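You operate a simulated robot arm through the tools that you are given. There is no shell and no other tool. Be economical: measure what you need, move in short steps, check, and stop when the job is done.

You are at the controls of a simulated robot arm. One attempt, no reset.

Task
Heat-press the red tile on HIGH for the LONG time and set it on the large wire rack.
Fine: press it once, the other tiles, coaster and block not at all; swing the head clear, turn the heat dial off, leave the switch on.
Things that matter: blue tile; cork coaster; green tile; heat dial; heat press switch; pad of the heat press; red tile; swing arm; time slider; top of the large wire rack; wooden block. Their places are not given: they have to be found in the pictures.

Only the result counts: the job must be done as asked and must still hold three seconds after the hand-in. Knocking over, shifting, dropping, spilling or breaking anything else fails it.

Robot
A 7-joint arm with a two-finger parallel gripper, fixed in place. Base frame: the origin is at the foot of the arm, x ahead of it, y to its left, z up; the work surface is at about z = 840. Lengths are in mm, angles in degrees, forces in N, time in s.
With the tool pointing down near the work surface it reaches from about 300 to 700 mm from the base axis. Its first joint turns from -66.0 to 66.0 degrees. Payload 1.57 kg.
The TCP is the grasp point between the finger pads, 30 mm short of the fingertips. In the tool frame z runs along the fingers and y along their closing line. The gripper opens to 110 mm. The fingers are 24 mm wide and 12 mm thick; the gripper's body (48 by 112 mm) begins 78 mm behind the TCP.
Orientation is told as [roll, pitch, yaw] about the base's x, y, z axes, in that order, counted from this pose: with the fingers straight down and closing along the base's y, the tool's x points along the base's -x, its y along +y and its z along -z.

Tools
- The arm moves only by the tool drive_tool. Its arguments are lists of equal length, an entry for each row: "translation": the shift along the tool's x, y, z in mm, a list of three; "rotation": the turn, a rotation vector about the tool's x, y, z in degrees, a list of three; "grip": the opening, from 0 (shut) to 1 (fully open). In form: {"translation": [[x, y, z], ...], "rotation": [[wx, wy, wz], ...], "grip": [grip, ...]}. A call has 1 to 20 rows; each row shifts and turns the commanded pose from where the row before left it, along the tool's axes as they then stand. Rows are played at 5 a second. More than 50 mm and 8.6 degrees between two rows, or a gripper value outside its range, and nothing of the call is played. A pose out of reach is approached as far as the arm can. The call stops where the force on the tool passes 60 N (or 10 N more than at its start, if that is more) or the arm is blocked; 0.2 s more then pass. Each finger travels about 108 mm/s and halts on what it meets, pressing with about 32 N; the grip force reading is that of the motor and also rises with nothing between the fingers. The clock runs only during rows and for 0.2 s after the last one: add rows that do not move to give the fingers time. It gives the time, the measured TCP pose, the force on the tool (base axes), the opening and the grip force at its end, in the units of the frame above (readings bear some noise), with the torque about the TCP (base axes, N m) and any sound that the robot's microphone picked up.
- Cameras (640 x 400 px; columns grow to the right, rows downward): "scene" is fixed at [184.1, -403.3, 1395.4]; the picture's right is [0.73, -0.69, 0.00], its down [-0.35, -0.38, -0.86] and it looks along [0.59, 0.62, -0.52] (base axes); focal length 227 px, centre (320, 200). "wrist" rides on the gripper at [70, 16, -141] in the tool frame; the picture's right is [-0.23, 0.97, 0.00], its down [-0.86, -0.20, -0.48] and it looks along [-0.47, -0.11, 0.88] (tool axes); focal length 222 px, centre (320, 200).
- camera(camera): a new picture of that camera. The clock stands still meanwhile.
- locate(camera, pixels): for up to 12 pixels [column, row] of the newest picture of that camera ("zoom" is the newest enlarged one), the place [x, y, z] in the base frame of the surface seen there, good to about 2 mm, but the place of the scene camera against the robot may be out by one fixed shift of up to 25 mm in any direction. The clock stands still meanwhile.
- close_up(camera, box): a new picture of the part [left, top, right, bottom] of that camera's present view, enlarged. The clock stands still meanwhile.
- close_job(): hands the job in; it is judged then, once.

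Go step by step. Measure first, check grasps and placings, and put right what went wrong. The budget is 80 turns and 46 pictures, counting those below and the enlarged ones. Unless the task says otherwise, let go and move clear before handing in, and close with one line.

The tools are called after "Emit:" as name(argument=value, ...) on one line, values as JSON. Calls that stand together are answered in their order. drive_tool: Moves the arm, as the interface text tells. Its arguments: {"type":"object","properties":{"translation":{"type":"array","items":{"type":"array","items":{"type":"number"}}},"rotation":{"type":"array","items":{"type":"array","items":{"type":"number"}}},"grip":{"type":"array","items":{"type":"number"}}},"required":["translation","rotation","grip"]} The other tools are called the same way: camera (camera) takes a picture; locate (camera, pixels) gives the place of the surface under pixels of a picture; close_up (camera, box) takes an enlarged picture of a part of a camera's view; close_job () hands the job in.

At the start:

```text
clock: 0.0
position: [359.7, 26.1, 1325.7]
tool_rot: [0.0, -0.1, -0.1]
wrist_force: [0.4, 0.1, -0.9]
moment: [-0.02, 0.01, 0.0]
opening: 110.0
finger_force: 0.0
```

scene: 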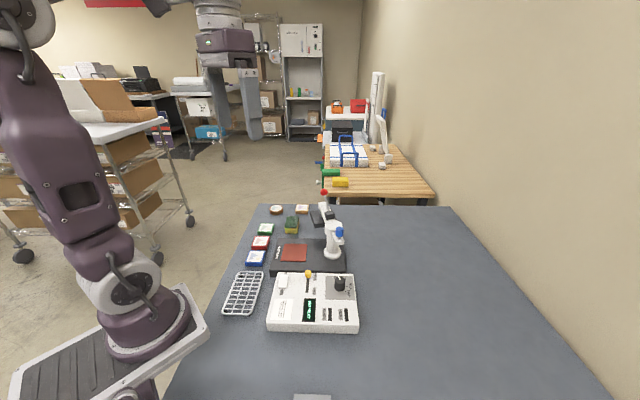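
wrist: 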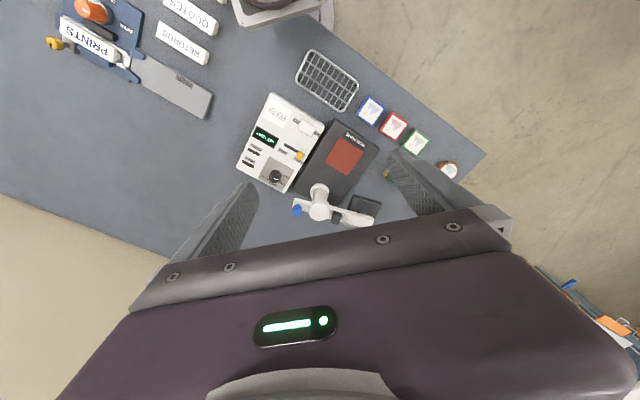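

The scene shows the press (rows 205-275) and its control box (rows 270-335), with the tiles on the left. I'll take enlarged views first.

Emit:
close_up(camera="scene", box=[210, 190, 370, 290])

Emit:
close_up(camera="scene", box=[210, 255, 370, 355])

Emit:
close_up(camera="wrist", box=[220, 80, 412, 200])

Emit:
close_up(camera="wrist", box=[290, 30, 490, 230])

```text
4.00 times, centred on (290, 240) of scene
```

zoom: 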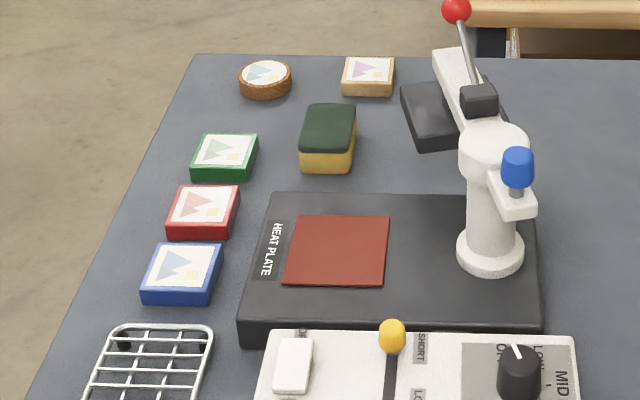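

```text
4.00 times, centred on (290, 305) of scene
```

zoom: 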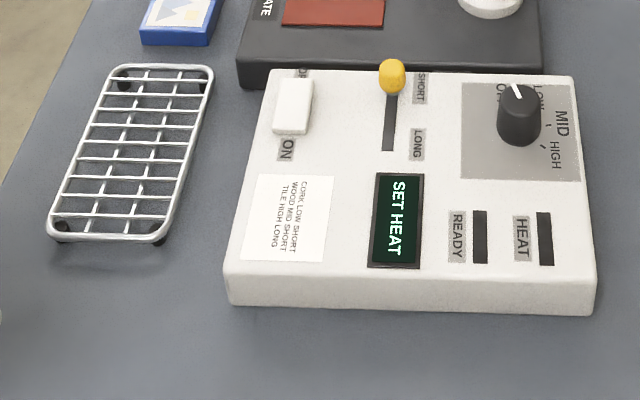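

```text
3.33 times, centred on (316, 140) of wrist
```

zoom: 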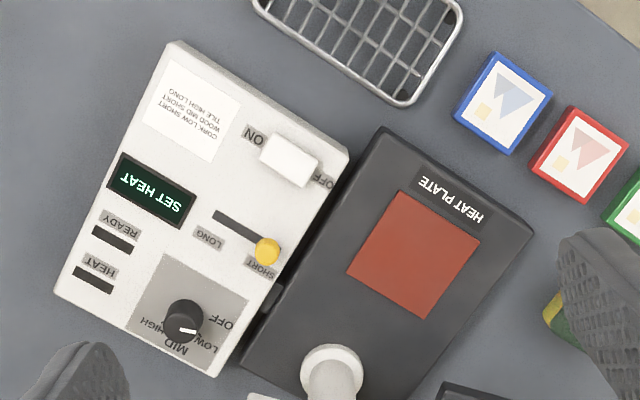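

```text
2.00 times, centred on (390, 130) of wrist
```

zoom: 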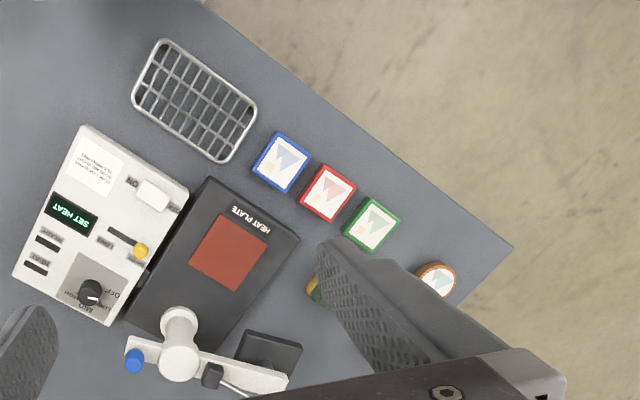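

The display reads "SET HEAT", so the press seems powered. I'll locate the main features in the last zoom (red tile at (328,193), pad at (228,251), and so on).

Emit:
locate(camera="zoom", pixels=[[328, 193], [280, 162], [373, 224], [228, 251], [152, 195], [141, 251], [90, 291], [180, 362], [134, 361], [270, 350], [437, 279], [210, 388]])

Emit:
locate(camera="zoom", pixels=[[162, 42], [135, 95], [222, 160], [255, 108], [325, 165], [357, 186], [330, 221], [301, 200], [213, 180], [298, 238], [190, 253], [267, 247]])

Emit:
locate(camera="scene", pixels=[[261, 242], [256, 257], [292, 253], [283, 282], [308, 274], [340, 282], [333, 228], [339, 232], [323, 192], [327, 215], [309, 280], [318, 219]])

```text
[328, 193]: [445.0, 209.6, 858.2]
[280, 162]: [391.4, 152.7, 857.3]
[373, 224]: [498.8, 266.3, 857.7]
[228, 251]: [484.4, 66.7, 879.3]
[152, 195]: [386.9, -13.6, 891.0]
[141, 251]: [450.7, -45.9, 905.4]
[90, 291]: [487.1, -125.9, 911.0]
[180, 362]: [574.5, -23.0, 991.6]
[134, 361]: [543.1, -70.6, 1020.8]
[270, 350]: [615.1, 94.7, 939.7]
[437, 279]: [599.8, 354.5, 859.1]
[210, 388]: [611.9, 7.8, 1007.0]
```

```text
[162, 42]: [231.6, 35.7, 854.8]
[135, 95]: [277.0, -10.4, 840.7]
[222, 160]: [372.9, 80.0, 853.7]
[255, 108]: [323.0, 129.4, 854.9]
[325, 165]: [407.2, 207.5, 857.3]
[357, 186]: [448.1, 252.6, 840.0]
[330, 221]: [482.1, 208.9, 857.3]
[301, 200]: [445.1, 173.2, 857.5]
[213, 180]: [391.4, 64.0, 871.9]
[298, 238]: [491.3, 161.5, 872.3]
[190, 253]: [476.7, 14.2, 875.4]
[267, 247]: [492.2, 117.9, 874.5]
```

```text
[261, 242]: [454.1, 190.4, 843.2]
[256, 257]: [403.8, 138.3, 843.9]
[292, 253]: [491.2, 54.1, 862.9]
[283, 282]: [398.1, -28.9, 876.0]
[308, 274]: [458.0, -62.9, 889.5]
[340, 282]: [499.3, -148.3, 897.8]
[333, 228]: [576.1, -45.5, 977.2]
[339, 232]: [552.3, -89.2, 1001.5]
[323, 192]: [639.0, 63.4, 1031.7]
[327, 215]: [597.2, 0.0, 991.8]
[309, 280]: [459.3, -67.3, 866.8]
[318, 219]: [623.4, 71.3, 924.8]
```

Compared with the wrist view, the scene camera is off by about (+10,-17,-14). Everything sits at about 45° to the base axes. Next I'll zoom tightly on the dial, the switch and slider, and the swing head.

Emit:
close_up(camera="wrist", box=[232, 90, 328, 198])

Emit:
close_up(camera="scene", box=[300, 180, 364, 220])

Emit:
close_up(camera="scene", box=[264, 268, 360, 328])

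Emit:
close_up(camera="scene", box=[296, 185, 360, 265])

```text
3.70 times, centred on (280, 144) of wrist
```

zoom: 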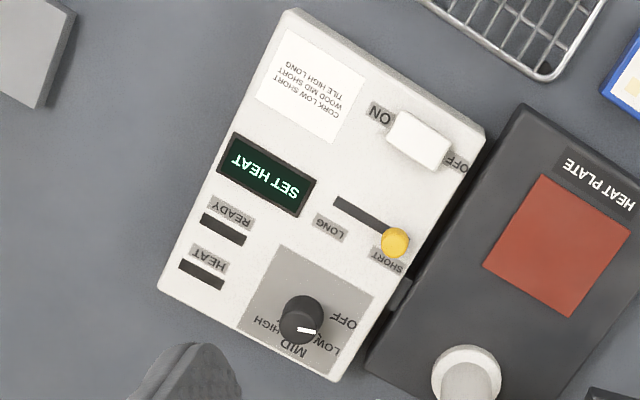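

```text
10.00 times, centred on (332, 200) of scene
```

zoom: 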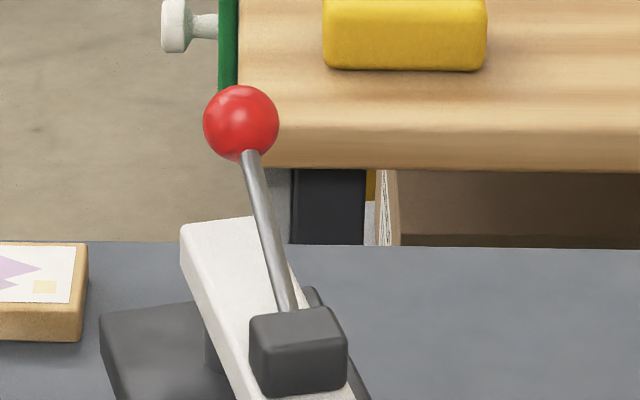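

```text
6.67 times, centred on (312, 298) of scene
```

zoom: 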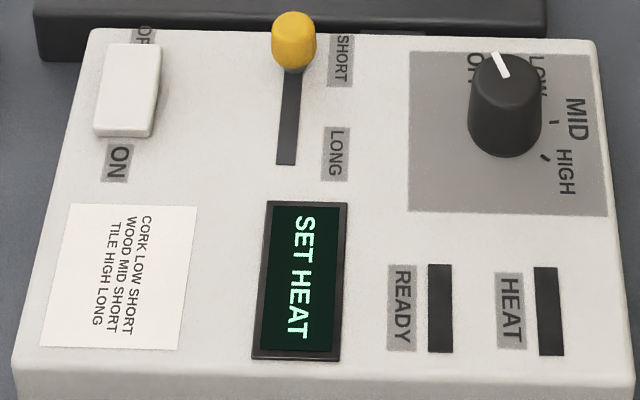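

```text
5.00 times, centred on (328, 225) of scene
```

zoom: 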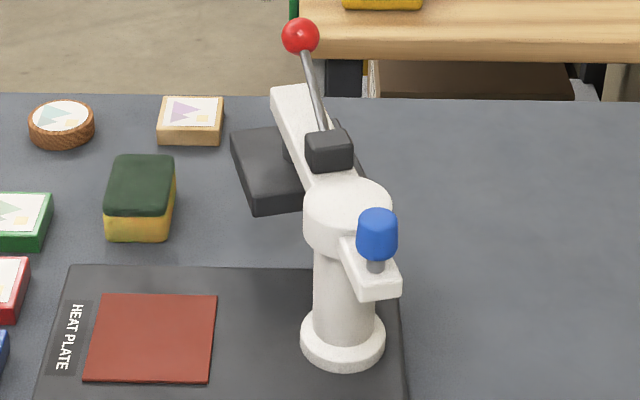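

The pointer looks to be at OFF, with HIGH three marks clockwise. The lever has a red ball and the arm has a blue swing knob. I'll measure the dial marks, the lever and the other handles.

Emit:
locate(camera="scene", pixels=[[347.1, 286.3], [345.75, 291.5], [340.05, 278.2], [338.3, 276], [340, 279.4], [350.5, 285.2], [348.7, 293.8], [344.7, 279.2], [335.1, 278.5], [334.5, 284], [336, 300], [355, 300]])

Emit:
locate(camera="zoom", pixels=[[377, 215], [377, 245], [300, 36], [318, 100], [330, 140], [345, 190], [345, 205], [290, 95], [265, 180], [235, 140], [370, 285], [342, 350]])

Emit:
locate(camera="wrist", pixels=[[276.5, 176], [276.8, 177.2], [279.2, 177.5], [287, 172], [270, 180], [290, 147], [301, 155], [297, 127], [307, 132], [297, 210], [302, 125]])

```text
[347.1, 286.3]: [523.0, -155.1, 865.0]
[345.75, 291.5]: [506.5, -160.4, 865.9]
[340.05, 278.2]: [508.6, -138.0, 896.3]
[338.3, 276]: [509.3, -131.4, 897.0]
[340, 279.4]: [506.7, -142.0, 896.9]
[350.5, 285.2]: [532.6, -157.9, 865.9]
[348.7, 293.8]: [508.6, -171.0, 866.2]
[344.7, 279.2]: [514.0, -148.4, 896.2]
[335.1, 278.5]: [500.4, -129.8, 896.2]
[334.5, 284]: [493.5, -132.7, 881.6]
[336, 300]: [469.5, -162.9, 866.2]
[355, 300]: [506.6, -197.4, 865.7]
```

```text
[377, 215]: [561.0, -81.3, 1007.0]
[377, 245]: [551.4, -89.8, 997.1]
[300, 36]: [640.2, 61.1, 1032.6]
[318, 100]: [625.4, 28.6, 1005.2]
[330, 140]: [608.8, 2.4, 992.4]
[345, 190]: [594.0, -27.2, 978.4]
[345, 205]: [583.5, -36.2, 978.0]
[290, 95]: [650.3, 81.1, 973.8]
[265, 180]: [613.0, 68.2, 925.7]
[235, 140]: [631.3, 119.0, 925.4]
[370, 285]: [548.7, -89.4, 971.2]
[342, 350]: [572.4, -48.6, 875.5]
```

```text
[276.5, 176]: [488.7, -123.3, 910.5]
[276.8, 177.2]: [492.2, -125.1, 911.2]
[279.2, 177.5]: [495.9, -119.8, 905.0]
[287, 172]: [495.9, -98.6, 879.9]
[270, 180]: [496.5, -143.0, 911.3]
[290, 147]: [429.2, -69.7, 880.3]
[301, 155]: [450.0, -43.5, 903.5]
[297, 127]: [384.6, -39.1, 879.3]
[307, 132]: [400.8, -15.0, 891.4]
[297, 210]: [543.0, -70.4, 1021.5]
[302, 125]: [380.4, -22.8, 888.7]
```

The dial is near (496,-124) with its top at about z 911. I'll move to get a near-overhead look at the panel.

Emit:
drive_tool(translation=[[-7.2, -18.4, 38], [-7.2, -18.4, 38], [-7.2, -18.4, 38], [-7.2, -18.4, 38], [-7.2, -18.4, 38], [-7.2, -18.4, 38], [-7.2, -18.4, 38], [0, 0, 0]], rotation=[[0, 0, 0], [0, 0, 0], [0, 0, 0], [0, 0, 0], [0, 0, 0], [0, 0, 0], [0, 0, 0], [0, 0, 0]], grip=[1, 1, 1, 1, 1, 1, 1, 1])

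Emit:
close_up(camera="wrist", box=[200, 100, 440, 250])

```text
clock: 1.8
position: [409.7, -101.3, 1058.3]
tool_rot: [0.0, 0.0, 0.0]
wrist_force: [-0.2, -0.2, 0.9]
moment: [0.02, -0.01, 0.0]
opening: 110.1
finger_force: 0.0
```

```text
2.67 times, centred on (320, 175) of wrist
```

zoom: 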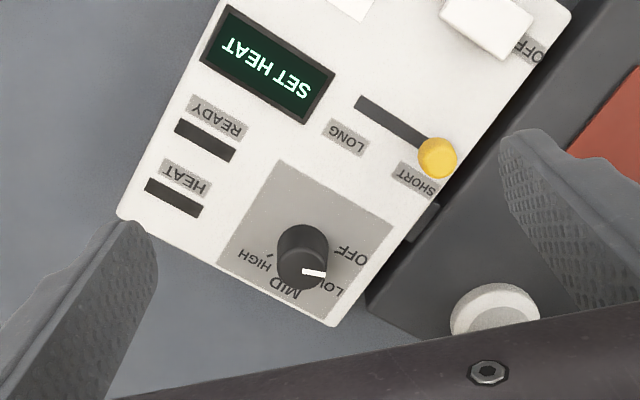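

Now I'll locate the pointer at (303,272)-(325,275), the HIGH tick at (269,256), the knob edges and the slider.

Emit:
locate(camera="zoom", pixels=[[304, 272], [324, 275], [269, 256], [280, 264], [327, 264], [303, 285], [303, 255], [437, 155], [358, 100], [420, 140], [345, 256], [288, 290]])

Emit:
close_up(camera="wrist", box=[280, 170, 344, 220])

```text
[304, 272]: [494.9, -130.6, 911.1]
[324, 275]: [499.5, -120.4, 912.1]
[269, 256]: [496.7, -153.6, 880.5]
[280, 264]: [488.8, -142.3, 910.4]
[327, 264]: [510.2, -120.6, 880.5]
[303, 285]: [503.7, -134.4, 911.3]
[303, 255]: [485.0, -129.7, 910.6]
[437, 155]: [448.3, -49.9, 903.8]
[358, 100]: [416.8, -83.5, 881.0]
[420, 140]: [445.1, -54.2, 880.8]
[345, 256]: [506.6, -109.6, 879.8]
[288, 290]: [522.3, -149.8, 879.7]
```

```text
8.00 times, centred on (312, 195) of wrist
```

zoom: 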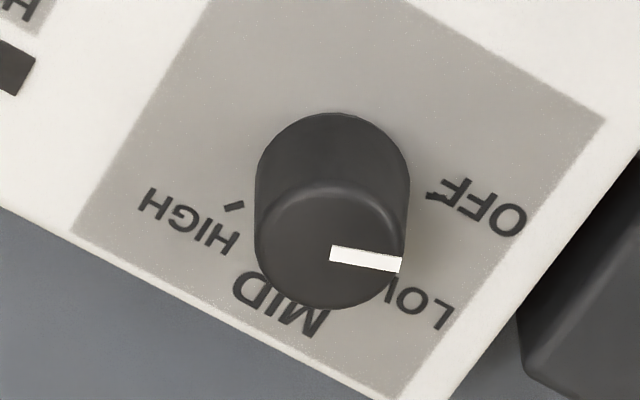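

Emit:
locate(camera="zoom", pixels=[[330, 252], [400, 265], [437, 196], [228, 209], [240, 203], [428, 196], [448, 198], [260, 245], [402, 245], [330, 305], [332, 194]])

```text
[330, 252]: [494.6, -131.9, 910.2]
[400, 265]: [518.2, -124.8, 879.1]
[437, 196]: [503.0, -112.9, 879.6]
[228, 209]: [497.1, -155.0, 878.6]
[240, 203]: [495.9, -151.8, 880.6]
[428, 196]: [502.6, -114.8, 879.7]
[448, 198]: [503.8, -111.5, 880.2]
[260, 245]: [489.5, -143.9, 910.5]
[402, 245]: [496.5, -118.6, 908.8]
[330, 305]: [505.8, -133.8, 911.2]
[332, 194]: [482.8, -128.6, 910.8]
```

The dial's centre is (494.4,-131.3), OFF is at 65° and HIGH at -85°, so the knob needs 150° clockwise. I'll do the slider first: yaw to 45° above its knob at about (448.5,-49).

Emit:
drive_tool(translation=[[-20, 26, 20], [-18.8, 26.3, 20], [0, 0, 20], [0, 0, 20], [0, 0, 10], [0, 0, 10], [0, 0, 0], [0, 0, 0], [0, 0, 0]], rotation=[[0, 0, 0], [0, 0, 0], [0, 0, -7.5], [0, 0, -7.5], [0, 0, -7.5], [0, 0, -7.5], [0, 0, -7.5], [0, 0, -7.5], [0, 0, 0]], grip=[0.8, 0.6, 0.5, 0.4, 0.4, 0.4, 0.4, 0.4, 0.4])

Emit:
camera(camera="wrist")

```text
clock: 3.8
position: [449.2, -49.2, 960.5]
tool_rot: [0.0, 0.0, 45.1]
wrist_force: [0.5, -0.4, 0.2]
moment: [-0.03, 0.0, 0.02]
opening: 44.0
finger_force: 0.1
```

```text
33 pictures are left
```

wrist: 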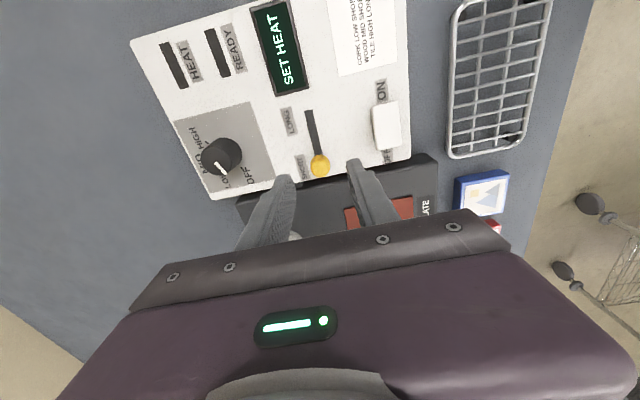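

The slider knob at (319,165) lies centred between the fingers. I'll descend and close.

Emit:
drive_tool(translation=[[0, 0, 20], [0, 0, 20], [0, 0, 5], [0, 0, 0], [0, 0, 0], [0, 0, 0]], rotation=[[0, 0, 0], [0, 0, 0], [0, 0, 0], [0, 0, 0], [0, 0, 0], [0, 0, 0]], grip=[0.4, 0.4, 0.4, 0.1, 0.08, 0.08])

Emit:
close_up(camera="wrist", box=[240, 90, 400, 190])

```text
clock: 5.2
position: [449.0, -49.0, 914.0]
tool_rot: [0.0, 0.0, 45.0]
wrist_force: [5.2, -5.9, -7.0]
moment: [0.01, -0.25, -0.05]
opening: 19.5
finger_force: 33.3
```

```text
4.00 times, centred on (320, 140) of wrist
```

zoom: 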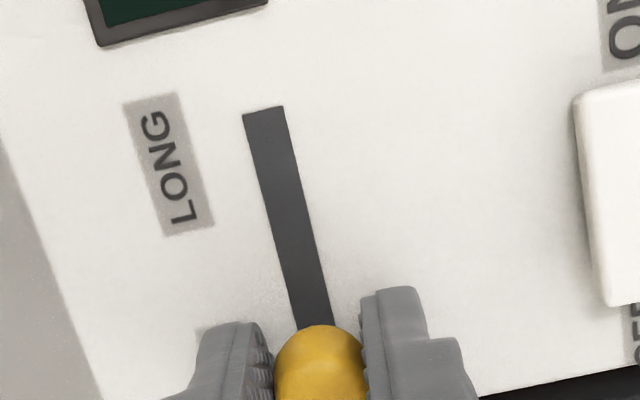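

The knob is gripped at 19.5 mm. I'll slide it along tool +x toward LONG.

Emit:
drive_tool(translation=[[5, 0, 0], [5, 0, 0], [5, 0, 0], [5, 0, 0], [5, 0, 0], [5, 0, 0], [5, 0, 0], [3, 0, 0], [0, 0, 0]], rotation=[[0, 0, 0], [0, 0, 0], [0, 0, 0], [0, 0, 0], [0, 0, 0], [0, 0, 0], [0, 0, 0], [0, 0, 0], [0, 0, 0]], grip=[0.08, 0.08, 0.08, 0.08, 0.08, 0.08, 0.08, 0.08, 0.08])

Emit:
close_up(camera="wrist", box=[240, 90, 400, 190])

```text
clock: 7.2
position: [422.8, -75.3, 913.8]
tool_rot: [0.0, 0.0, 45.0]
wrist_force: [7.0, -7.0, -6.6]
moment: [0.01, -0.31, -0.07]
opening: 19.7
finger_force: 33.8
```

```text
4.00 times, centred on (320, 140) of wrist
```

zoom: 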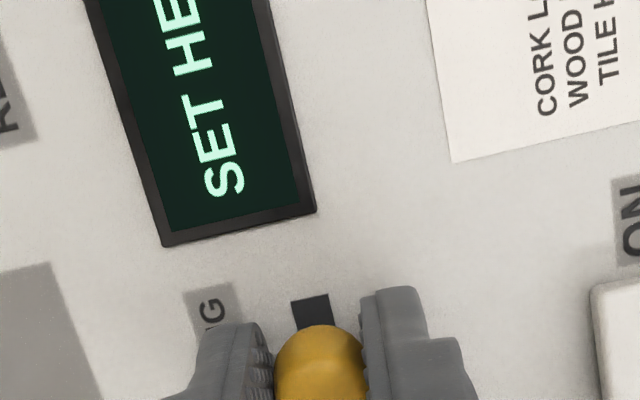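

The knob has moved 37 mm without resistance and a little slot still shows at (313,310). I'll push on gently.

Emit:
drive_tool(translation=[[2, 0, 0], [2, 0, 0], [2, 0, 0], [0, 0, 0]], rotation=[[0, 0, 0], [0, 0, 0], [0, 0, 0], [0, 0, 0]], grip=[0.08, 0.08, 0.08, 0.08])

```text
clock: 8.2
position: [420.5, -79.1, 914.2]
tool_rot: [-0.2, -0.4, 45.2]
wrist_force: [22.7, 19.2, -11.3]
moment: [0.41, -0.5, 0.02]
opening: 19.6
finger_force: 33.7
```

The end stop has been reached (about 30 N back). I'll release, lift, and look.

Emit:
drive_tool(translation=[[-1.5, 0, 0], [0, 0, 0], [0, 0, 20], [0, 0, -20], [0, 0, -30], [0, 0, -30]], rotation=[[0, 0, 0], [0, 0, 0], [0, 0, 0], [0, 0, 0], [0, 0, 0], [0, 0, 0]], grip=[0.08, 0.4, 0.4, 0.4, 0.4, 0.4])

Emit:
close_up(camera="scene", box=[264, 268, 360, 328])

```text
clock: 8.9
position: [417.9, -81.0, 909.5]
tool_rot: [-0.1, 0.2, 44.9]
wrist_force: [-4.3, -2.4, 22.0]
moment: [0.54, 0.32, 0.21]
opening: 45.6
finger_force: 0.7
stopped in row 3: the force on the tool passed its limit at 118 N (the readings are from after the stop); the commanded pose is now the measured one
```

```text
6.67 times, centred on (312, 298) of scene
```

zoom: 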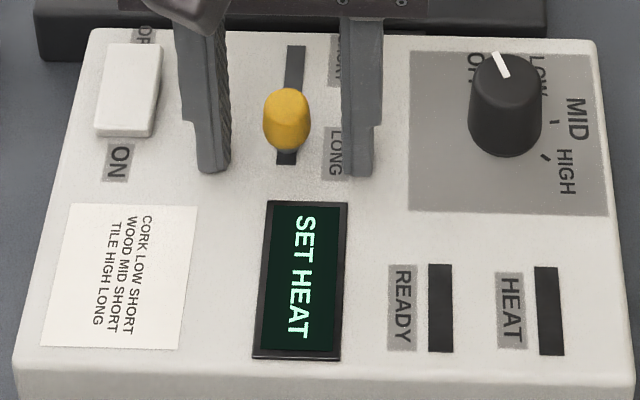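

My third row went down by mistake and the fingertips touched the panel at 118 N. Nothing looks displaced in the picture, and the slider sits at LONG. I'll lift now.

Emit:
drive_tool(translation=[[0, 0, -20], [0, 0, -40], [0, 0, -40], [0, 0, 0]], rotation=[[0, 0, 0], [0, 0, 0], [0, 0, 0], [0, 0, 0]], grip=[0.4, 0.4, 0.4, 0.4])

Emit:
locate(camera="scene", pixels=[[347.1, 286.3], [345.75, 291.5], [340.05, 278.2], [336, 300], [355, 300], [283, 282]])

```text
clock: 9.9
position: [417.5, -80.9, 1009.7]
tool_rot: [0.0, 0.3, 45.0]
wrist_force: [-0.8, -1.4, 0.1]
moment: [0.03, -0.01, 0.01]
opening: 43.8
finger_force: 0.0
```

```text
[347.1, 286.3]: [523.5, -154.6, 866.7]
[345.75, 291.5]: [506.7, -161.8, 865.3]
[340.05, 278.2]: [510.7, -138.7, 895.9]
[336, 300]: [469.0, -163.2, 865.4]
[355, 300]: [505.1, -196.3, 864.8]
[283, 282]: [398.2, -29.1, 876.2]
```

The panel did not shift. I'll move over the dial at (494.4,-131.3), yaw to about 100°, and check alignment.

Emit:
drive_tool(translation=[[-9.35, -45, 0], [-9.35, -45, 0], [0, 0, 10], [0, 0, 10], [0, 0, 10], [0, 0, 10], [0, 0, 10], [0, 0, 0], [0, 0, 0], [0, 0, 0]], rotation=[[0, 0, 0], [0, 0, 0], [0, 0, -8], [0, 0, -8], [0, 0, -8], [0, 0, -8], [0, 0, -8], [0, 0, -8], [0, 0, -7], [0, 0, 0]], grip=[0.4, 0.4, 0.4, 0.4, 0.4, 0.4, 0.4, 0.4, 0.4, 0.4])

Emit:
camera(camera="wrist")

```text
clock: 12.1
position: [496.0, -131.0, 959.9]
tool_rot: [0.2, 0.2, 99.9]
wrist_force: [-0.1, -0.6, 0.3]
moment: [0.01, 0.01, -0.01]
opening: 44.0
finger_force: 0.1
```

```text
29 pictures are left
```

wrist: 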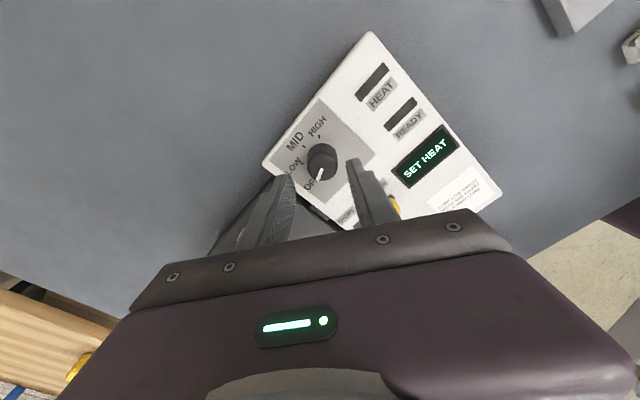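

The knob is between the fingers. I'll descend, close, and turn 100° clockwise.

Emit:
drive_tool(translation=[[0, 1.5, 20], [0, 0, 20], [0, 0, 5], [0, 0, 0], [0, 0, 0], [0, 0, 0]], rotation=[[0, 0, 0], [0, 0, 0], [0, 0, 0], [0, 0, 0], [0, 0, 0], [0, 0, 0]], grip=[0.4, 0.4, 0.4, 0.15, 0.12, 0.12])

Emit:
drive_tool(translation=[[0, 0, 0], [0, 0, 0], [0, 0, 0], [0, 0, 0], [0, 0, 0], [0, 0, 0], [0, 0, 0], [0, 0, 0], [0, 0, 0], [0, 0, 0], [0, 0, 0], [0, 0, 0], [0, 0, 0], [0, 0, 0]], rotation=[[0, 0, 7.7], [0, 0, 7.7], [0, 0, 7.7], [0, 0, 7.7], [0, 0, 7.7], [0, 0, 7.7], [0, 0, 7.7], [0, 0, 7.7], [0, 0, 7.7], [0, 0, 7.7], [0, 0, 7.7], [0, 0, 7.7], [0, 0, 7.6], [0, 0, 0]], grip=[0.12, 0.12, 0.12, 0.12, 0.12, 0.12, 0.12, 0.12, 0.12, 0.12, 0.12, 0.12, 0.12, 0.12])

Emit:
close_up(camera="scene", box=[264, 268, 360, 328])

```text
clock: 13.5
position: [493.2, -131.4, 914.5]
tool_rot: [0.4, 0.2, 99.9]
wrist_force: [-13.0, -1.8, 6.8]
moment: [-0.28, 0.44, -0.01]
opening: 30.8
finger_force: 39.5
```

```text
clock: 16.5
position: [493.9, -131.6, 913.7]
tool_rot: [-0.2, 0.2, -0.2]
wrist_force: [-8.2, -6.9, -21.5]
moment: [-0.26, 0.19, 0.0]
opening: 30.7
finger_force: 39.7
```

```text
6.67 times, centred on (312, 298) of scene
```

zoom: 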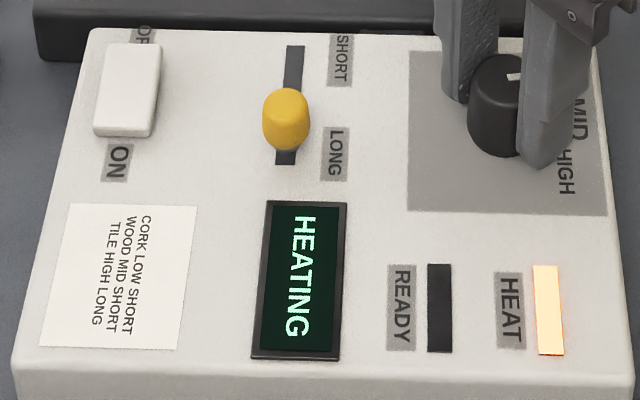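

The dial turns and the display now says HEATING. I'll open, turn back 50°, re-grip, and turn the last 50°.

Emit:
drive_tool(translation=[[0, 0, 0], [0, 0, 0], [0, 0, 0], [0, 0, 0], [0, 0, 0], [0, 0, 0], [0, 0, 0], [0, 0, 0], [0, 0, 0], [0, 0, 0], [0, 0, 0], [0, 0, 0]], rotation=[[0, 0, 0], [0, 0, 0], [0, 0, -8.4], [0, 0, -8.4], [0, 0, -8.4], [0, 0, -8.4], [0, 0, -8.4], [0, 0, -8], [0, 0, 0], [0, 0, 0], [0, 0, 0], [0, 0, 0]], grip=[0.45, 0.45, 0.45, 0.45, 0.45, 0.45, 0.45, 0.45, 0.45, 0.2, 0.12, 0.12])

Emit:
drive_tool(translation=[[0, 0, 0], [0, 0, 0], [0, 0, 0], [0, 0, 0], [0, 0, 0], [0, 0, 0], [0, 0, 0], [0, 0, 0], [0, 0, 0], [0, 0, -40], [0, 0, -40], [0, 0, 0]], rotation=[[0, 0, 8.4], [0, 0, 8.4], [0, 0, 8.4], [0, 0, 8.4], [0, 0, 8.4], [0, 0, 8], [0, 0, 0], [0, 0, 0], [0, 0, 0], [0, 0, 0], [0, 0, 0], [0, 0, 0]], grip=[0.12, 0.12, 0.12, 0.12, 0.12, 0.12, 0.12, 0.45, 0.45, 0.45, 0.45, 0.45])

Emit:
close_up(camera="scene", box=[264, 268, 360, 328])

```text
clock: 19.1
position: [494.9, -131.2, 913.7]
tool_rot: [0.0, 0.1, 49.9]
wrist_force: [-2.3, 2.6, 0.9]
moment: [0.11, 0.1, 0.0]
opening: 30.4
finger_force: 39.5
```

```text
clock: 21.7
position: [492.8, -133.0, 993.9]
tool_rot: [-0.2, 0.2, 0.0]
wrist_force: [0.3, 0.1, -0.7]
moment: [0.01, 0.02, 0.01]
opening: 49.3
finger_force: 0.0
```

```text
6.67 times, centred on (312, 298) of scene
```

zoom: 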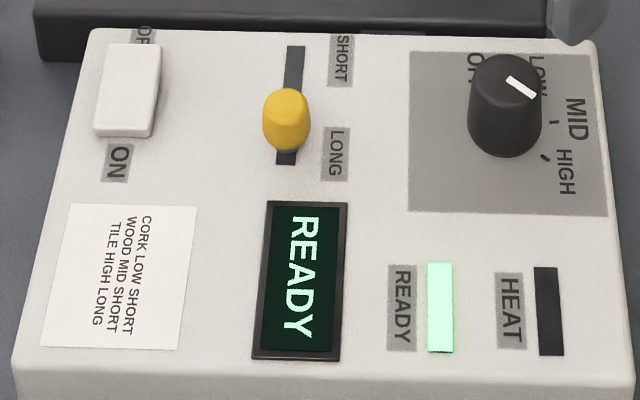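

READY is shown. I'll check the pointer direction from the wrist camera.

Emit:
camera(camera="wrist")

Emit:
close_up(camera="wrist", box=[260, 130, 380, 205])

```text
26 pictures are left
```

wrist: 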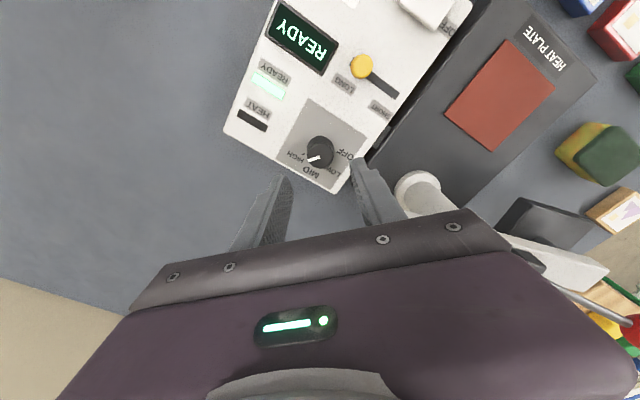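

```text
5.33 times, centred on (320, 168) of wrist
```

zoom: 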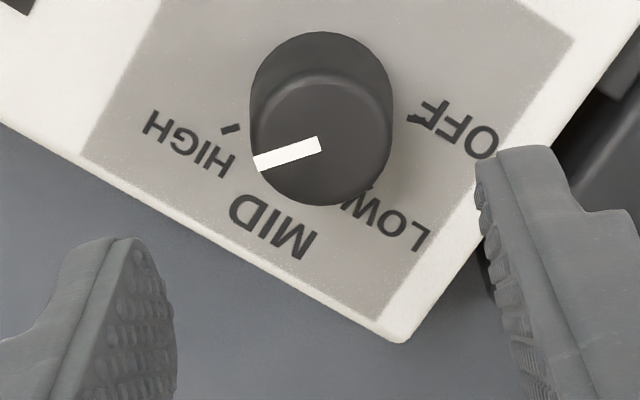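

The dial is at HIGH. Next I'll go up and over to the red tile at (445,210), yaw 45°, stopping above it at z 960.

Emit:
drive_tool(translation=[[0, 0, -42], [0, 0, -42], [0, 0, -42], [6, 42.9, 0], [6, 42.9, 0], [6, 42.9, 0], [6, 42.9, 0], [6, 42.9, 0], [6, 42.9, 0], [6, 42.9, 0], [6, 42.9, 0], [0, 0, 26.7], [0, 0, 26.7], [0, 0, 26.7], [0, 0, 26.7], [0, 0, 26.7], [0, 0, 26.7], [0, 0, 0]], rotation=[[0, 0, 0], [0, 0, 0], [0, 0, 0], [0, 0, 0], [0, 0, 0], [0, 0, 0], [0, 0, 0], [0, 0, 0], [0, 0, 0], [0, 0, 0], [0, 0, 0], [0, 0, -7.5], [0, 0, -7.5], [0, 0, -7.5], [0, 0, -7.5], [0, 0, -7.5], [0, 0, -7.5], [0, 0, 0]], grip=[0.45, 0.45, 0.45, 0.73, 0.73, 0.73, 0.73, 0.73, 0.73, 0.73, 0.73, 0.73, 0.73, 0.73, 0.73, 0.73, 0.73, 0.73])

Emit:
camera(camera="wrist")

```text
clock: 25.5
position: [446.7, 212.1, 957.7]
tool_rot: [0.1, 0.2, 44.9]
wrist_force: [0.7, -0.4, -0.3]
moment: [0.0, 0.0, 0.01]
opening: 80.3
finger_force: 0.1
```

```text
24 pictures are left
```

wrist: 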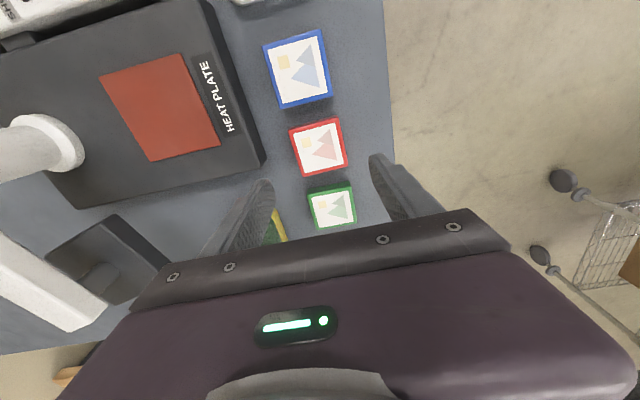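

I'll re-measure the red tile corners and pad corners from here.

Emit:
locate(camera="wrist", pixels=[[293, 131], [335, 121], [345, 157], [303, 170], [319, 145], [101, 78], [181, 55], [219, 142], [150, 159], [160, 108], [297, 68], [333, 205]])

```text
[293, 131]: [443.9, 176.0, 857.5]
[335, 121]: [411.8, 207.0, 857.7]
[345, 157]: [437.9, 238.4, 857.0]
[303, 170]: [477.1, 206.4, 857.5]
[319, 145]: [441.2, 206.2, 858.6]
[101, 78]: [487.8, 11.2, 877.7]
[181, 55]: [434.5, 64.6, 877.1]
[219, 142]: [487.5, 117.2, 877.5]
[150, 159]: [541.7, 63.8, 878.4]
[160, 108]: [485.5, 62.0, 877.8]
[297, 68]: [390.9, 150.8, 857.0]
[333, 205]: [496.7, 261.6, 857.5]
```

The tile centre is (444,207.5) and the pad centre (488,64), with the pad top at z 877.5. I'll correct, descend and grasp.

Emit:
drive_tool(translation=[[5.2, -1.3, 20], [0, 0, 35], [0, 0, 29], [0, 0, 0], [0, 0, 0], [0, 0, 0], [0, 0, 0]], rotation=[[0, 0, 0], [0, 0, 0], [0, 0, 0], [0, 0, 0], [0, 0, 0], [0, 0, 0], [0, 0, 0]], grip=[0.73, 0.73, 0.73, 0.73, 0.45, 0.4, 0.4])

```text
clock: 27.1
position: [444.2, 206.1, 874.3]
tool_rot: [0.0, 0.2, 44.9]
wrist_force: [-0.5, 0.1, -0.1]
moment: [0.04, 0.0, 0.02]
opening: 55.4
finger_force: 32.5
```

The tile is held (55.4 mm). I'll lift it and carry it above the pad.

Emit:
drive_tool(translation=[[0, 0, -30], [0, 0, -30], [17.35, -32.8, 0], [17.35, -32.8, 0], [17.35, -32.8, 0], [17.35, -32.9, 0], [0, 0, 20], [0, 0, 0]], rotation=[[0, 0, 0], [0, 0, 0], [0, 0, 0], [0, 0, 0], [0, 0, 0], [0, 0, 0], [0, 0, 0], [0, 0, 0]], grip=[0.4, 0.4, 0.4, 0.4, 0.4, 0.4, 0.4, 0.4])

Emit:
camera(camera="wrist")

```text
clock: 28.9
position: [486.3, 64.7, 913.7]
tool_rot: [0.0, 0.2, 44.9]
wrist_force: [-0.3, -0.5, -0.6]
moment: [0.0, 0.0, 0.05]
opening: 55.6
finger_force: 32.2
```

```text
23 pictures are left
```

wrist: 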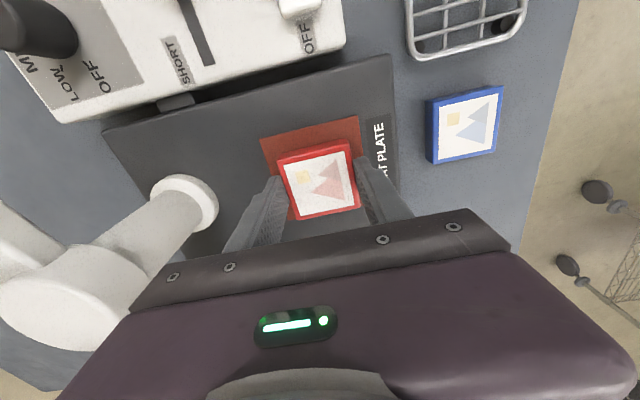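

The tile is over the pad, about 2 mm up. I'll lower it, release, and rise.

Emit:
drive_tool(translation=[[0, 0, 1.5], [0, 0, 1], [0, 0, 0], [0, 0, 0], [0, 0, -30], [0, 0, -40], [0, 0, -50], [0, 0, -50], [0, 0, 0]], rotation=[[0, 0, 0], [0, 0, 0], [0, 0, 0], [0, 0, 0], [0, 0, 0], [0, 0, 0], [0, 0, 0], [0, 0, 0], [0, 0, 0]], grip=[0.4, 0.4, 0.65, 0.7, 0.7, 0.7, 0.7, 0.7, 0.7])

Emit:
camera(camera="wrist")

Emit:
close_up(camera="scene", box=[250, 180, 370, 280])

```text
clock: 30.9
position: [488.3, 63.9, 1085.4]
tool_rot: [0.0, 0.2, 44.9]
wrist_force: [0.4, 0.1, 0.0]
moment: [-0.01, -0.01, 0.01]
opening: 77.1
finger_force: 0.0
```

```text
22 pictures are left
```

wrist: 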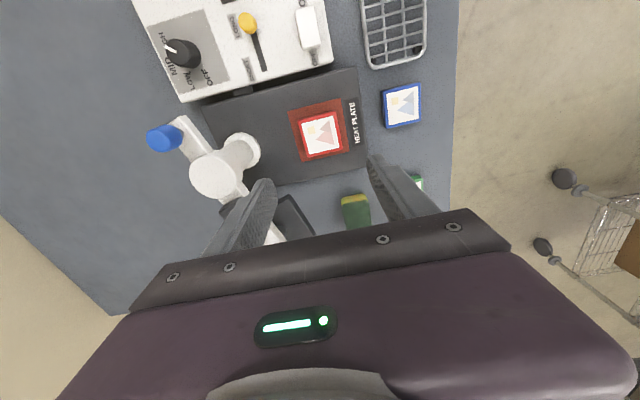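

```text
4.00 times, centred on (310, 230) of scene
```

zoom: 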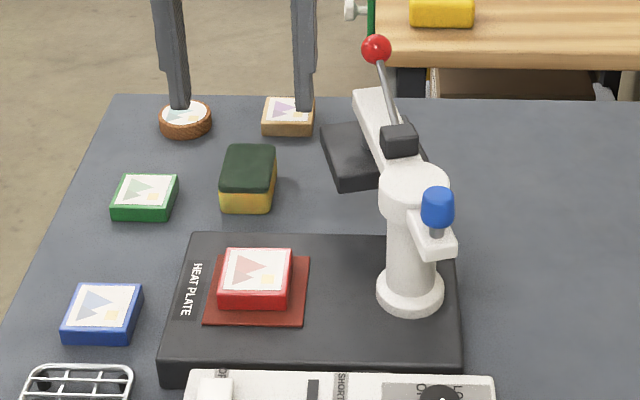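

The tile rests on the pad. I'll measure the hub, blue knob, head and tile from this view.

Emit:
locate(camera="wrist", pixels=[[321, 134], [158, 132], [170, 142], [178, 136], [183, 125], [192, 175], [238, 172], [217, 155], [215, 198], [215, 175], [292, 215], [287, 205]])

Emit:
locate(camera="zoom", pixels=[[376, 48], [370, 95], [398, 140], [398, 128], [414, 185], [414, 165], [438, 196], [438, 215], [345, 160], [325, 140], [355, 190], [385, 80]])

```text
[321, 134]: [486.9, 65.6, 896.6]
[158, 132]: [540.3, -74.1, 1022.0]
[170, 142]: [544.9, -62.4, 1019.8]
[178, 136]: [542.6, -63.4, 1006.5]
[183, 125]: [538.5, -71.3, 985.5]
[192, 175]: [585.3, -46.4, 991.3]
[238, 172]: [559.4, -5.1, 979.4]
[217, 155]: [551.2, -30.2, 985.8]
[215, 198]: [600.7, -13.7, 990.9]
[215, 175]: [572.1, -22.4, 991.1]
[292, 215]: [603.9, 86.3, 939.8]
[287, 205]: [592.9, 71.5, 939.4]
```

```text
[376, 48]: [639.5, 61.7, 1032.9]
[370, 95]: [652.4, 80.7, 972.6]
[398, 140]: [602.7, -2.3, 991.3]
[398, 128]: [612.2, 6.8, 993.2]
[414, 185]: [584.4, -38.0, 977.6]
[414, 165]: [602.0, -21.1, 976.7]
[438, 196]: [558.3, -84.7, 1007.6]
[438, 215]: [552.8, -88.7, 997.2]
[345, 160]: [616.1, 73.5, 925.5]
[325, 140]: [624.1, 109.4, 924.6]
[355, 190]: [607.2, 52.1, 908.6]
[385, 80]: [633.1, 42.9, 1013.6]
```

The tile is centred on the pad. The hub is near (573,-26) and the blue swing knob near (542,-70), z 998-1022. I'll go above the knob at yaw 20°.

Emit:
drive_tool(translation=[[14, -33.1, 0], [14, -33.1, 0], [14, -33.1, 0], [14.1, -33.2, 0], [0, 0, 3], [0, 0, 3], [0, 0, 2], [0, 0, 0]], rotation=[[0, 0, 0], [0, 0, 0], [0, 0, 0], [0, 0, 0], [0, 0, 8.4], [0, 0, 8.4], [0, 0, 8.1], [0, 0, 0]], grip=[0.5, 0.5, 0.5, 0.5, 0.5, 0.5, 0.5, 0.5])

Emit:
close_up(camera="wrist", box=[220, 110, 420, 235])

Emit:
locate(camera="zoom", pixels=[[320, 170], [285, 170], [355, 170], [320, 140], [320, 200]])

```text
clock: 32.7
position: [541.5, -68.0, 1074.9]
tool_rot: [-0.1, 0.3, 19.9]
wrist_force: [0.1, 0.0, 0.2]
moment: [0.0, -0.02, 0.02]
opening: 54.8
finger_force: 0.1
```

```text
3.20 times, centred on (320, 172) of wrist
```

zoom: 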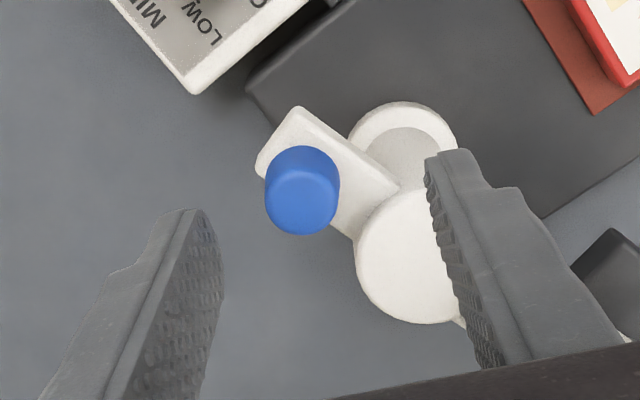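

```text
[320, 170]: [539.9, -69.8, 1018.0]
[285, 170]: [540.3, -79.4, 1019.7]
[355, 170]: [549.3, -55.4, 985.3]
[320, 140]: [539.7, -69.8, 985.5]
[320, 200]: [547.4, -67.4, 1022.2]
```

Emit:
locate(camera="zoom", pixels=[[302, 203], [268, 205], [336, 205], [302, 231], [302, 175], [358, 258], [412, 322], [412, 255], [412, 195]])

```text
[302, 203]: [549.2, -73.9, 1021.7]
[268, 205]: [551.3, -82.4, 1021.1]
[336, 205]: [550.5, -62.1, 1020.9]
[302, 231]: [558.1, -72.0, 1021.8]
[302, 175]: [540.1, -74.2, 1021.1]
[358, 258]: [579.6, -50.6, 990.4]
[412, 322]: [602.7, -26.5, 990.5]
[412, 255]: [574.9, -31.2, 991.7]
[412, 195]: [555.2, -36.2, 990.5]
```

The blue knob centre is (549.5,-72.5), hub (578.5,-27), radius 54, arm now at about 57° and pad direction about 135°. I'll align, descend and grip the knob.

Emit:
drive_tool(translation=[[-6, -7, 0], [0, 0, 25], [0, 0, 22], [0, 0, 0], [0, 0, 0], [0, 0, 0], [0, 0, 0]], rotation=[[0, 0, 0], [0, 0, 0], [0, 0, 0], [0, 0, 0], [0, 0, 0], [0, 0, 0], [0, 0, 0]], grip=[0.5, 0.5, 0.5, 0.5, 0.2, 0.12, 0.12])

```text
clock: 34.3
position: [549.3, -72.6, 1028.0]
tool_rot: [-0.1, 0.2, 20.0]
wrist_force: [2.5, -0.7, -4.6]
moment: [0.0, -0.26, -0.08]
opening: 23.4
finger_force: 35.7
```

The knob is gripped (23.4 mm). I'll swing along the arc counter-clockwise, turning the tool with it; first half.

Emit:
drive_tool(translation=[[-4.79, -5.44, 0], [-4.79, -5.44, 0], [-4.79, -5.44, 0], [-4.79, -5.44, 0], [-4.79, -5.44, 0], [0, 0, 0]], rotation=[[0, 0, -7.7], [0, 0, -7.7], [0, 0, -7.7], [0, 0, -7.7], [0, 0, -7.7], [0, 0, 0]], grip=[0.12, 0.12, 0.12, 0.12, 0.12, 0.12])

Emit:
close_up(camera="scene", box=[250, 180, 370, 280])

```text
clock: 35.7
position: [583.6, -80.1, 1027.6]
tool_rot: [0.0, 0.2, 58.6]
wrist_force: [0.8, 8.0, -1.8]
moment: [0.26, -0.02, -0.09]
opening: 23.5
finger_force: 35.7
```

```text
4.00 times, centred on (310, 230) of scene
```

zoom: 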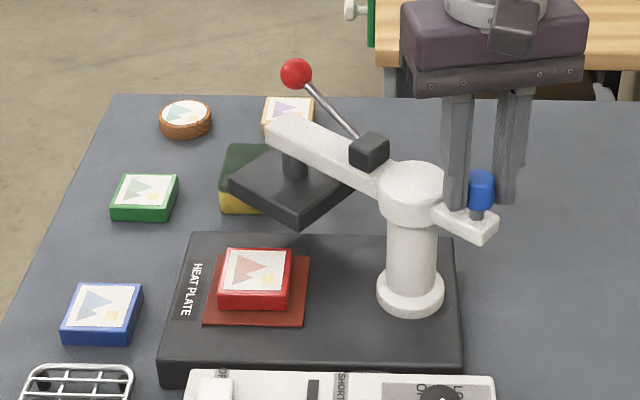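

It's swinging well with little force. I'll continue with the second half.

Emit:
drive_tool(translation=[[-4.79, -5.44, 0], [-4.79, -5.44, 0], [-4.79, -5.44, 0], [-4.79, -5.44, 0], [-4.79, -5.44, 0], [0, 0, 0]], rotation=[[0, 0, -7.7], [0, 0, -7.7], [0, 0, -7.7], [0, 0, -7.7], [0, 0, -7.7], [0, 0, 0]], grip=[0.12, 0.12, 0.12, 0.12, 0.12, 0.12])

Emit:
close_up(camera="scene", box=[250, 180, 370, 280])

```text
clock: 37.1
position: [615.2, -66.2, 1028.1]
tool_rot: [0.1, 0.2, 97.1]
wrist_force: [-6.1, 9.0, 7.3]
moment: [0.33, 0.15, 0.09]
opening: 23.4
finger_force: 35.4
```

```text
4.00 times, centred on (310, 230) of scene
```

zoom: 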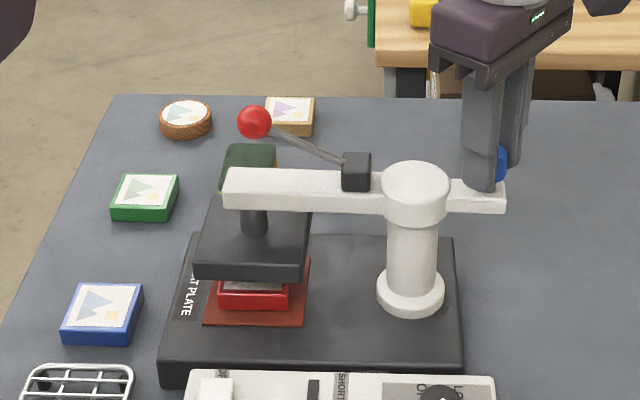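

The head is over the tile. I'll check whether it is centred on the pad, via its corners.

Emit:
locate(camera="zoom", pixels=[[198, 259], [302, 264], [213, 202], [309, 217], [254, 118], [254, 130], [355, 165], [300, 140], [252, 235], [207, 321], [303, 323], [309, 258]])

```text
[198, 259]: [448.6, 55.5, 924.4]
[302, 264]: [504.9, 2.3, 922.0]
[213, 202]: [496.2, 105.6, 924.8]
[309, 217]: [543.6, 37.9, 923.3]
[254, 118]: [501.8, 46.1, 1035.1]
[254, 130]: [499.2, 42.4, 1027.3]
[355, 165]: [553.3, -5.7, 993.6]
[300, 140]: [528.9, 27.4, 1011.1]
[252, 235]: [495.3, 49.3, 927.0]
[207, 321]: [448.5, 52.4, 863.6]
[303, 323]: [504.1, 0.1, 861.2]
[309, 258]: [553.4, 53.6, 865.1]
```

The head corners match the pad within about 2-3 mm. I'll nudge 1° more, release, rise, and turn to yaw -45° ready for the lever ball.

Emit:
drive_tool(translation=[[-0.62, -0.71, 0], [0, 0, 0], [0, 0, 0], [0, 0, 0], [0, 0, -45], [0, 0, -45], [0, 0, 0]], rotation=[[0, 0, -1], [0, 0, 0], [0, 0, 0], [0, 0, 0], [0, 0, 0], [0, 0, 0], [0, 0, 0]], grip=[0.12, 0.12, 0.4, 0.4, 0.4, 0.4, 0.4])

Emit:
drive_tool(translation=[[0, 0, 0], [0, 0, 0], [0, 0, 0], [0, 0, 0], [0, 0, 0], [0, 0, 0], [0, 0, 0], [0, 0, 0], [0, 0, 0], [0, 0, 0], [0, 0, 0], [0, 0, 0], [0, 0, 0], [0, 0, 0], [0, 0, 0], [0, 0, 0], [0, 0, 0], [0, 0, 0]], rotation=[[0, 0, 8.4], [0, 0, 8.4], [0, 0, 8.4], [0, 0, 8.4], [0, 0, 8.4], [0, 0, 8.4], [0, 0, 8.4], [0, 0, 8.4], [0, 0, 8.4], [0, 0, 8.4], [0, 0, 8.4], [0, 0, 8.4], [0, 0, 8.4], [0, 0, 8.4], [0, 0, 8.4], [0, 0, 8.4], [0, 0, 8.4], [0, 0, 0]], grip=[0.4, 0.4, 0.4, 0.4, 0.4, 0.4, 0.4, 0.4, 0.4, 0.4, 0.4, 0.4, 0.4, 0.4, 0.4, 0.4, 0.4, 0.4])

Emit:
camera(camera="wrist")

```text
clock: 38.7
position: [616.2, -64.2, 1118.3]
tool_rot: [0.2, 0.1, 97.9]
wrist_force: [0.4, 1.2, -0.5]
moment: [-0.02, 0.04, -0.03]
opening: 44.0
finger_force: 0.1
```

```text
clock: 42.5
position: [616.0, -64.4, 1118.8]
tool_rot: [-0.1, -0.1, -44.9]
wrist_force: [1.2, -0.9, 1.1]
moment: [0.0, 0.03, -0.04]
opening: 44.2
finger_force: 0.2
```

```text
17 pictures are left
```

wrist: 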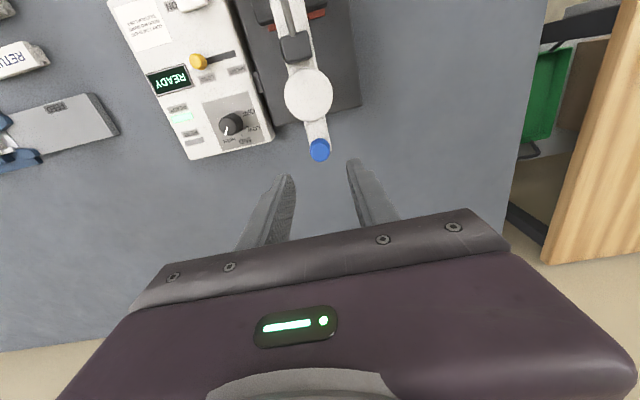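

Status is still READY. I'll move above the lever ball near (495,60).

Emit:
drive_tool(translation=[[43.4, 0.6, 0], [43.4, 0.6, 0], [43.4, 0.6, 0], [43.4, 0.6, 0], [0, 0, 0]], rotation=[[0, 0, 0], [0, 0, 0], [0, 0, 0], [0, 0, 0], [0, 0, 0]], grip=[0.4, 0.4, 0.4, 0.4, 0.4])

Emit:
close_up(camera="wrist", box=[220, 80, 420, 220])

Emit:
locate(camera="zoom", pixels=[[320, 220], [300, 220], [340, 220], [320, 200], [320, 240], [320, 260], [320, 300]])

```text
clock: 43.7
position: [495.1, 61.2, 1119.3]
tool_rot: [-0.1, 0.0, -44.8]
wrist_force: [0.1, -0.7, 0.2]
moment: [0.0, 0.01, -0.01]
opening: 44.0
finger_force: 0.0
```

```text
2.86 times, centred on (320, 150) of wrist
```

zoom: 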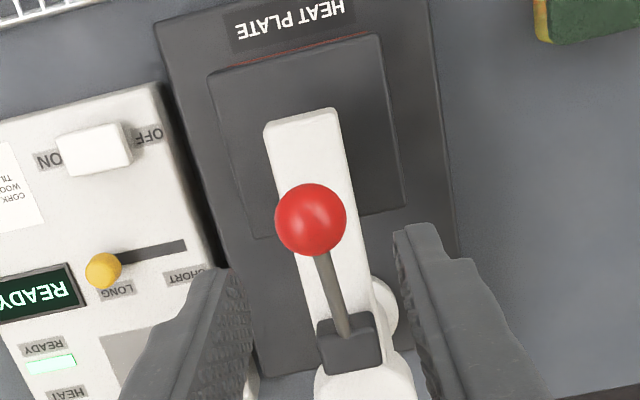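

```text
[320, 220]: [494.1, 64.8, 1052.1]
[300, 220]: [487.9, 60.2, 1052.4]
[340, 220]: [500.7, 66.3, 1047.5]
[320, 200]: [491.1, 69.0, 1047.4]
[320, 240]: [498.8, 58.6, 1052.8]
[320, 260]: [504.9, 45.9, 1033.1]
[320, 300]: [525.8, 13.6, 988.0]
```

The ball centre is about (493.7,59.2,1041.5). I'll descend and grip it with the tips.

Emit:
drive_tool(translation=[[-0.4, -2.4, 20], [0, 0, 20], [0, 0, 18], [0, 0, 0], [0, 0, 0], [0, 0, 0], [0, 0, 0]], rotation=[[0, 0, 0], [0, 0, 0], [0, 0, 0], [0, 0, 0], [0, 0, 0], [0, 0, 0], [0, 0, 0]], grip=[0.4, 0.4, 0.4, 0.4, 0.2, 0.15, 0.15])

```text
clock: 45.3
position: [493.3, 57.1, 1061.8]
tool_rot: [-0.1, 0.0, -44.8]
wrist_force: [6.7, 5.2, -4.1]
moment: [0.15, -0.1, -0.01]
opening: 24.7
finger_force: 35.9
```

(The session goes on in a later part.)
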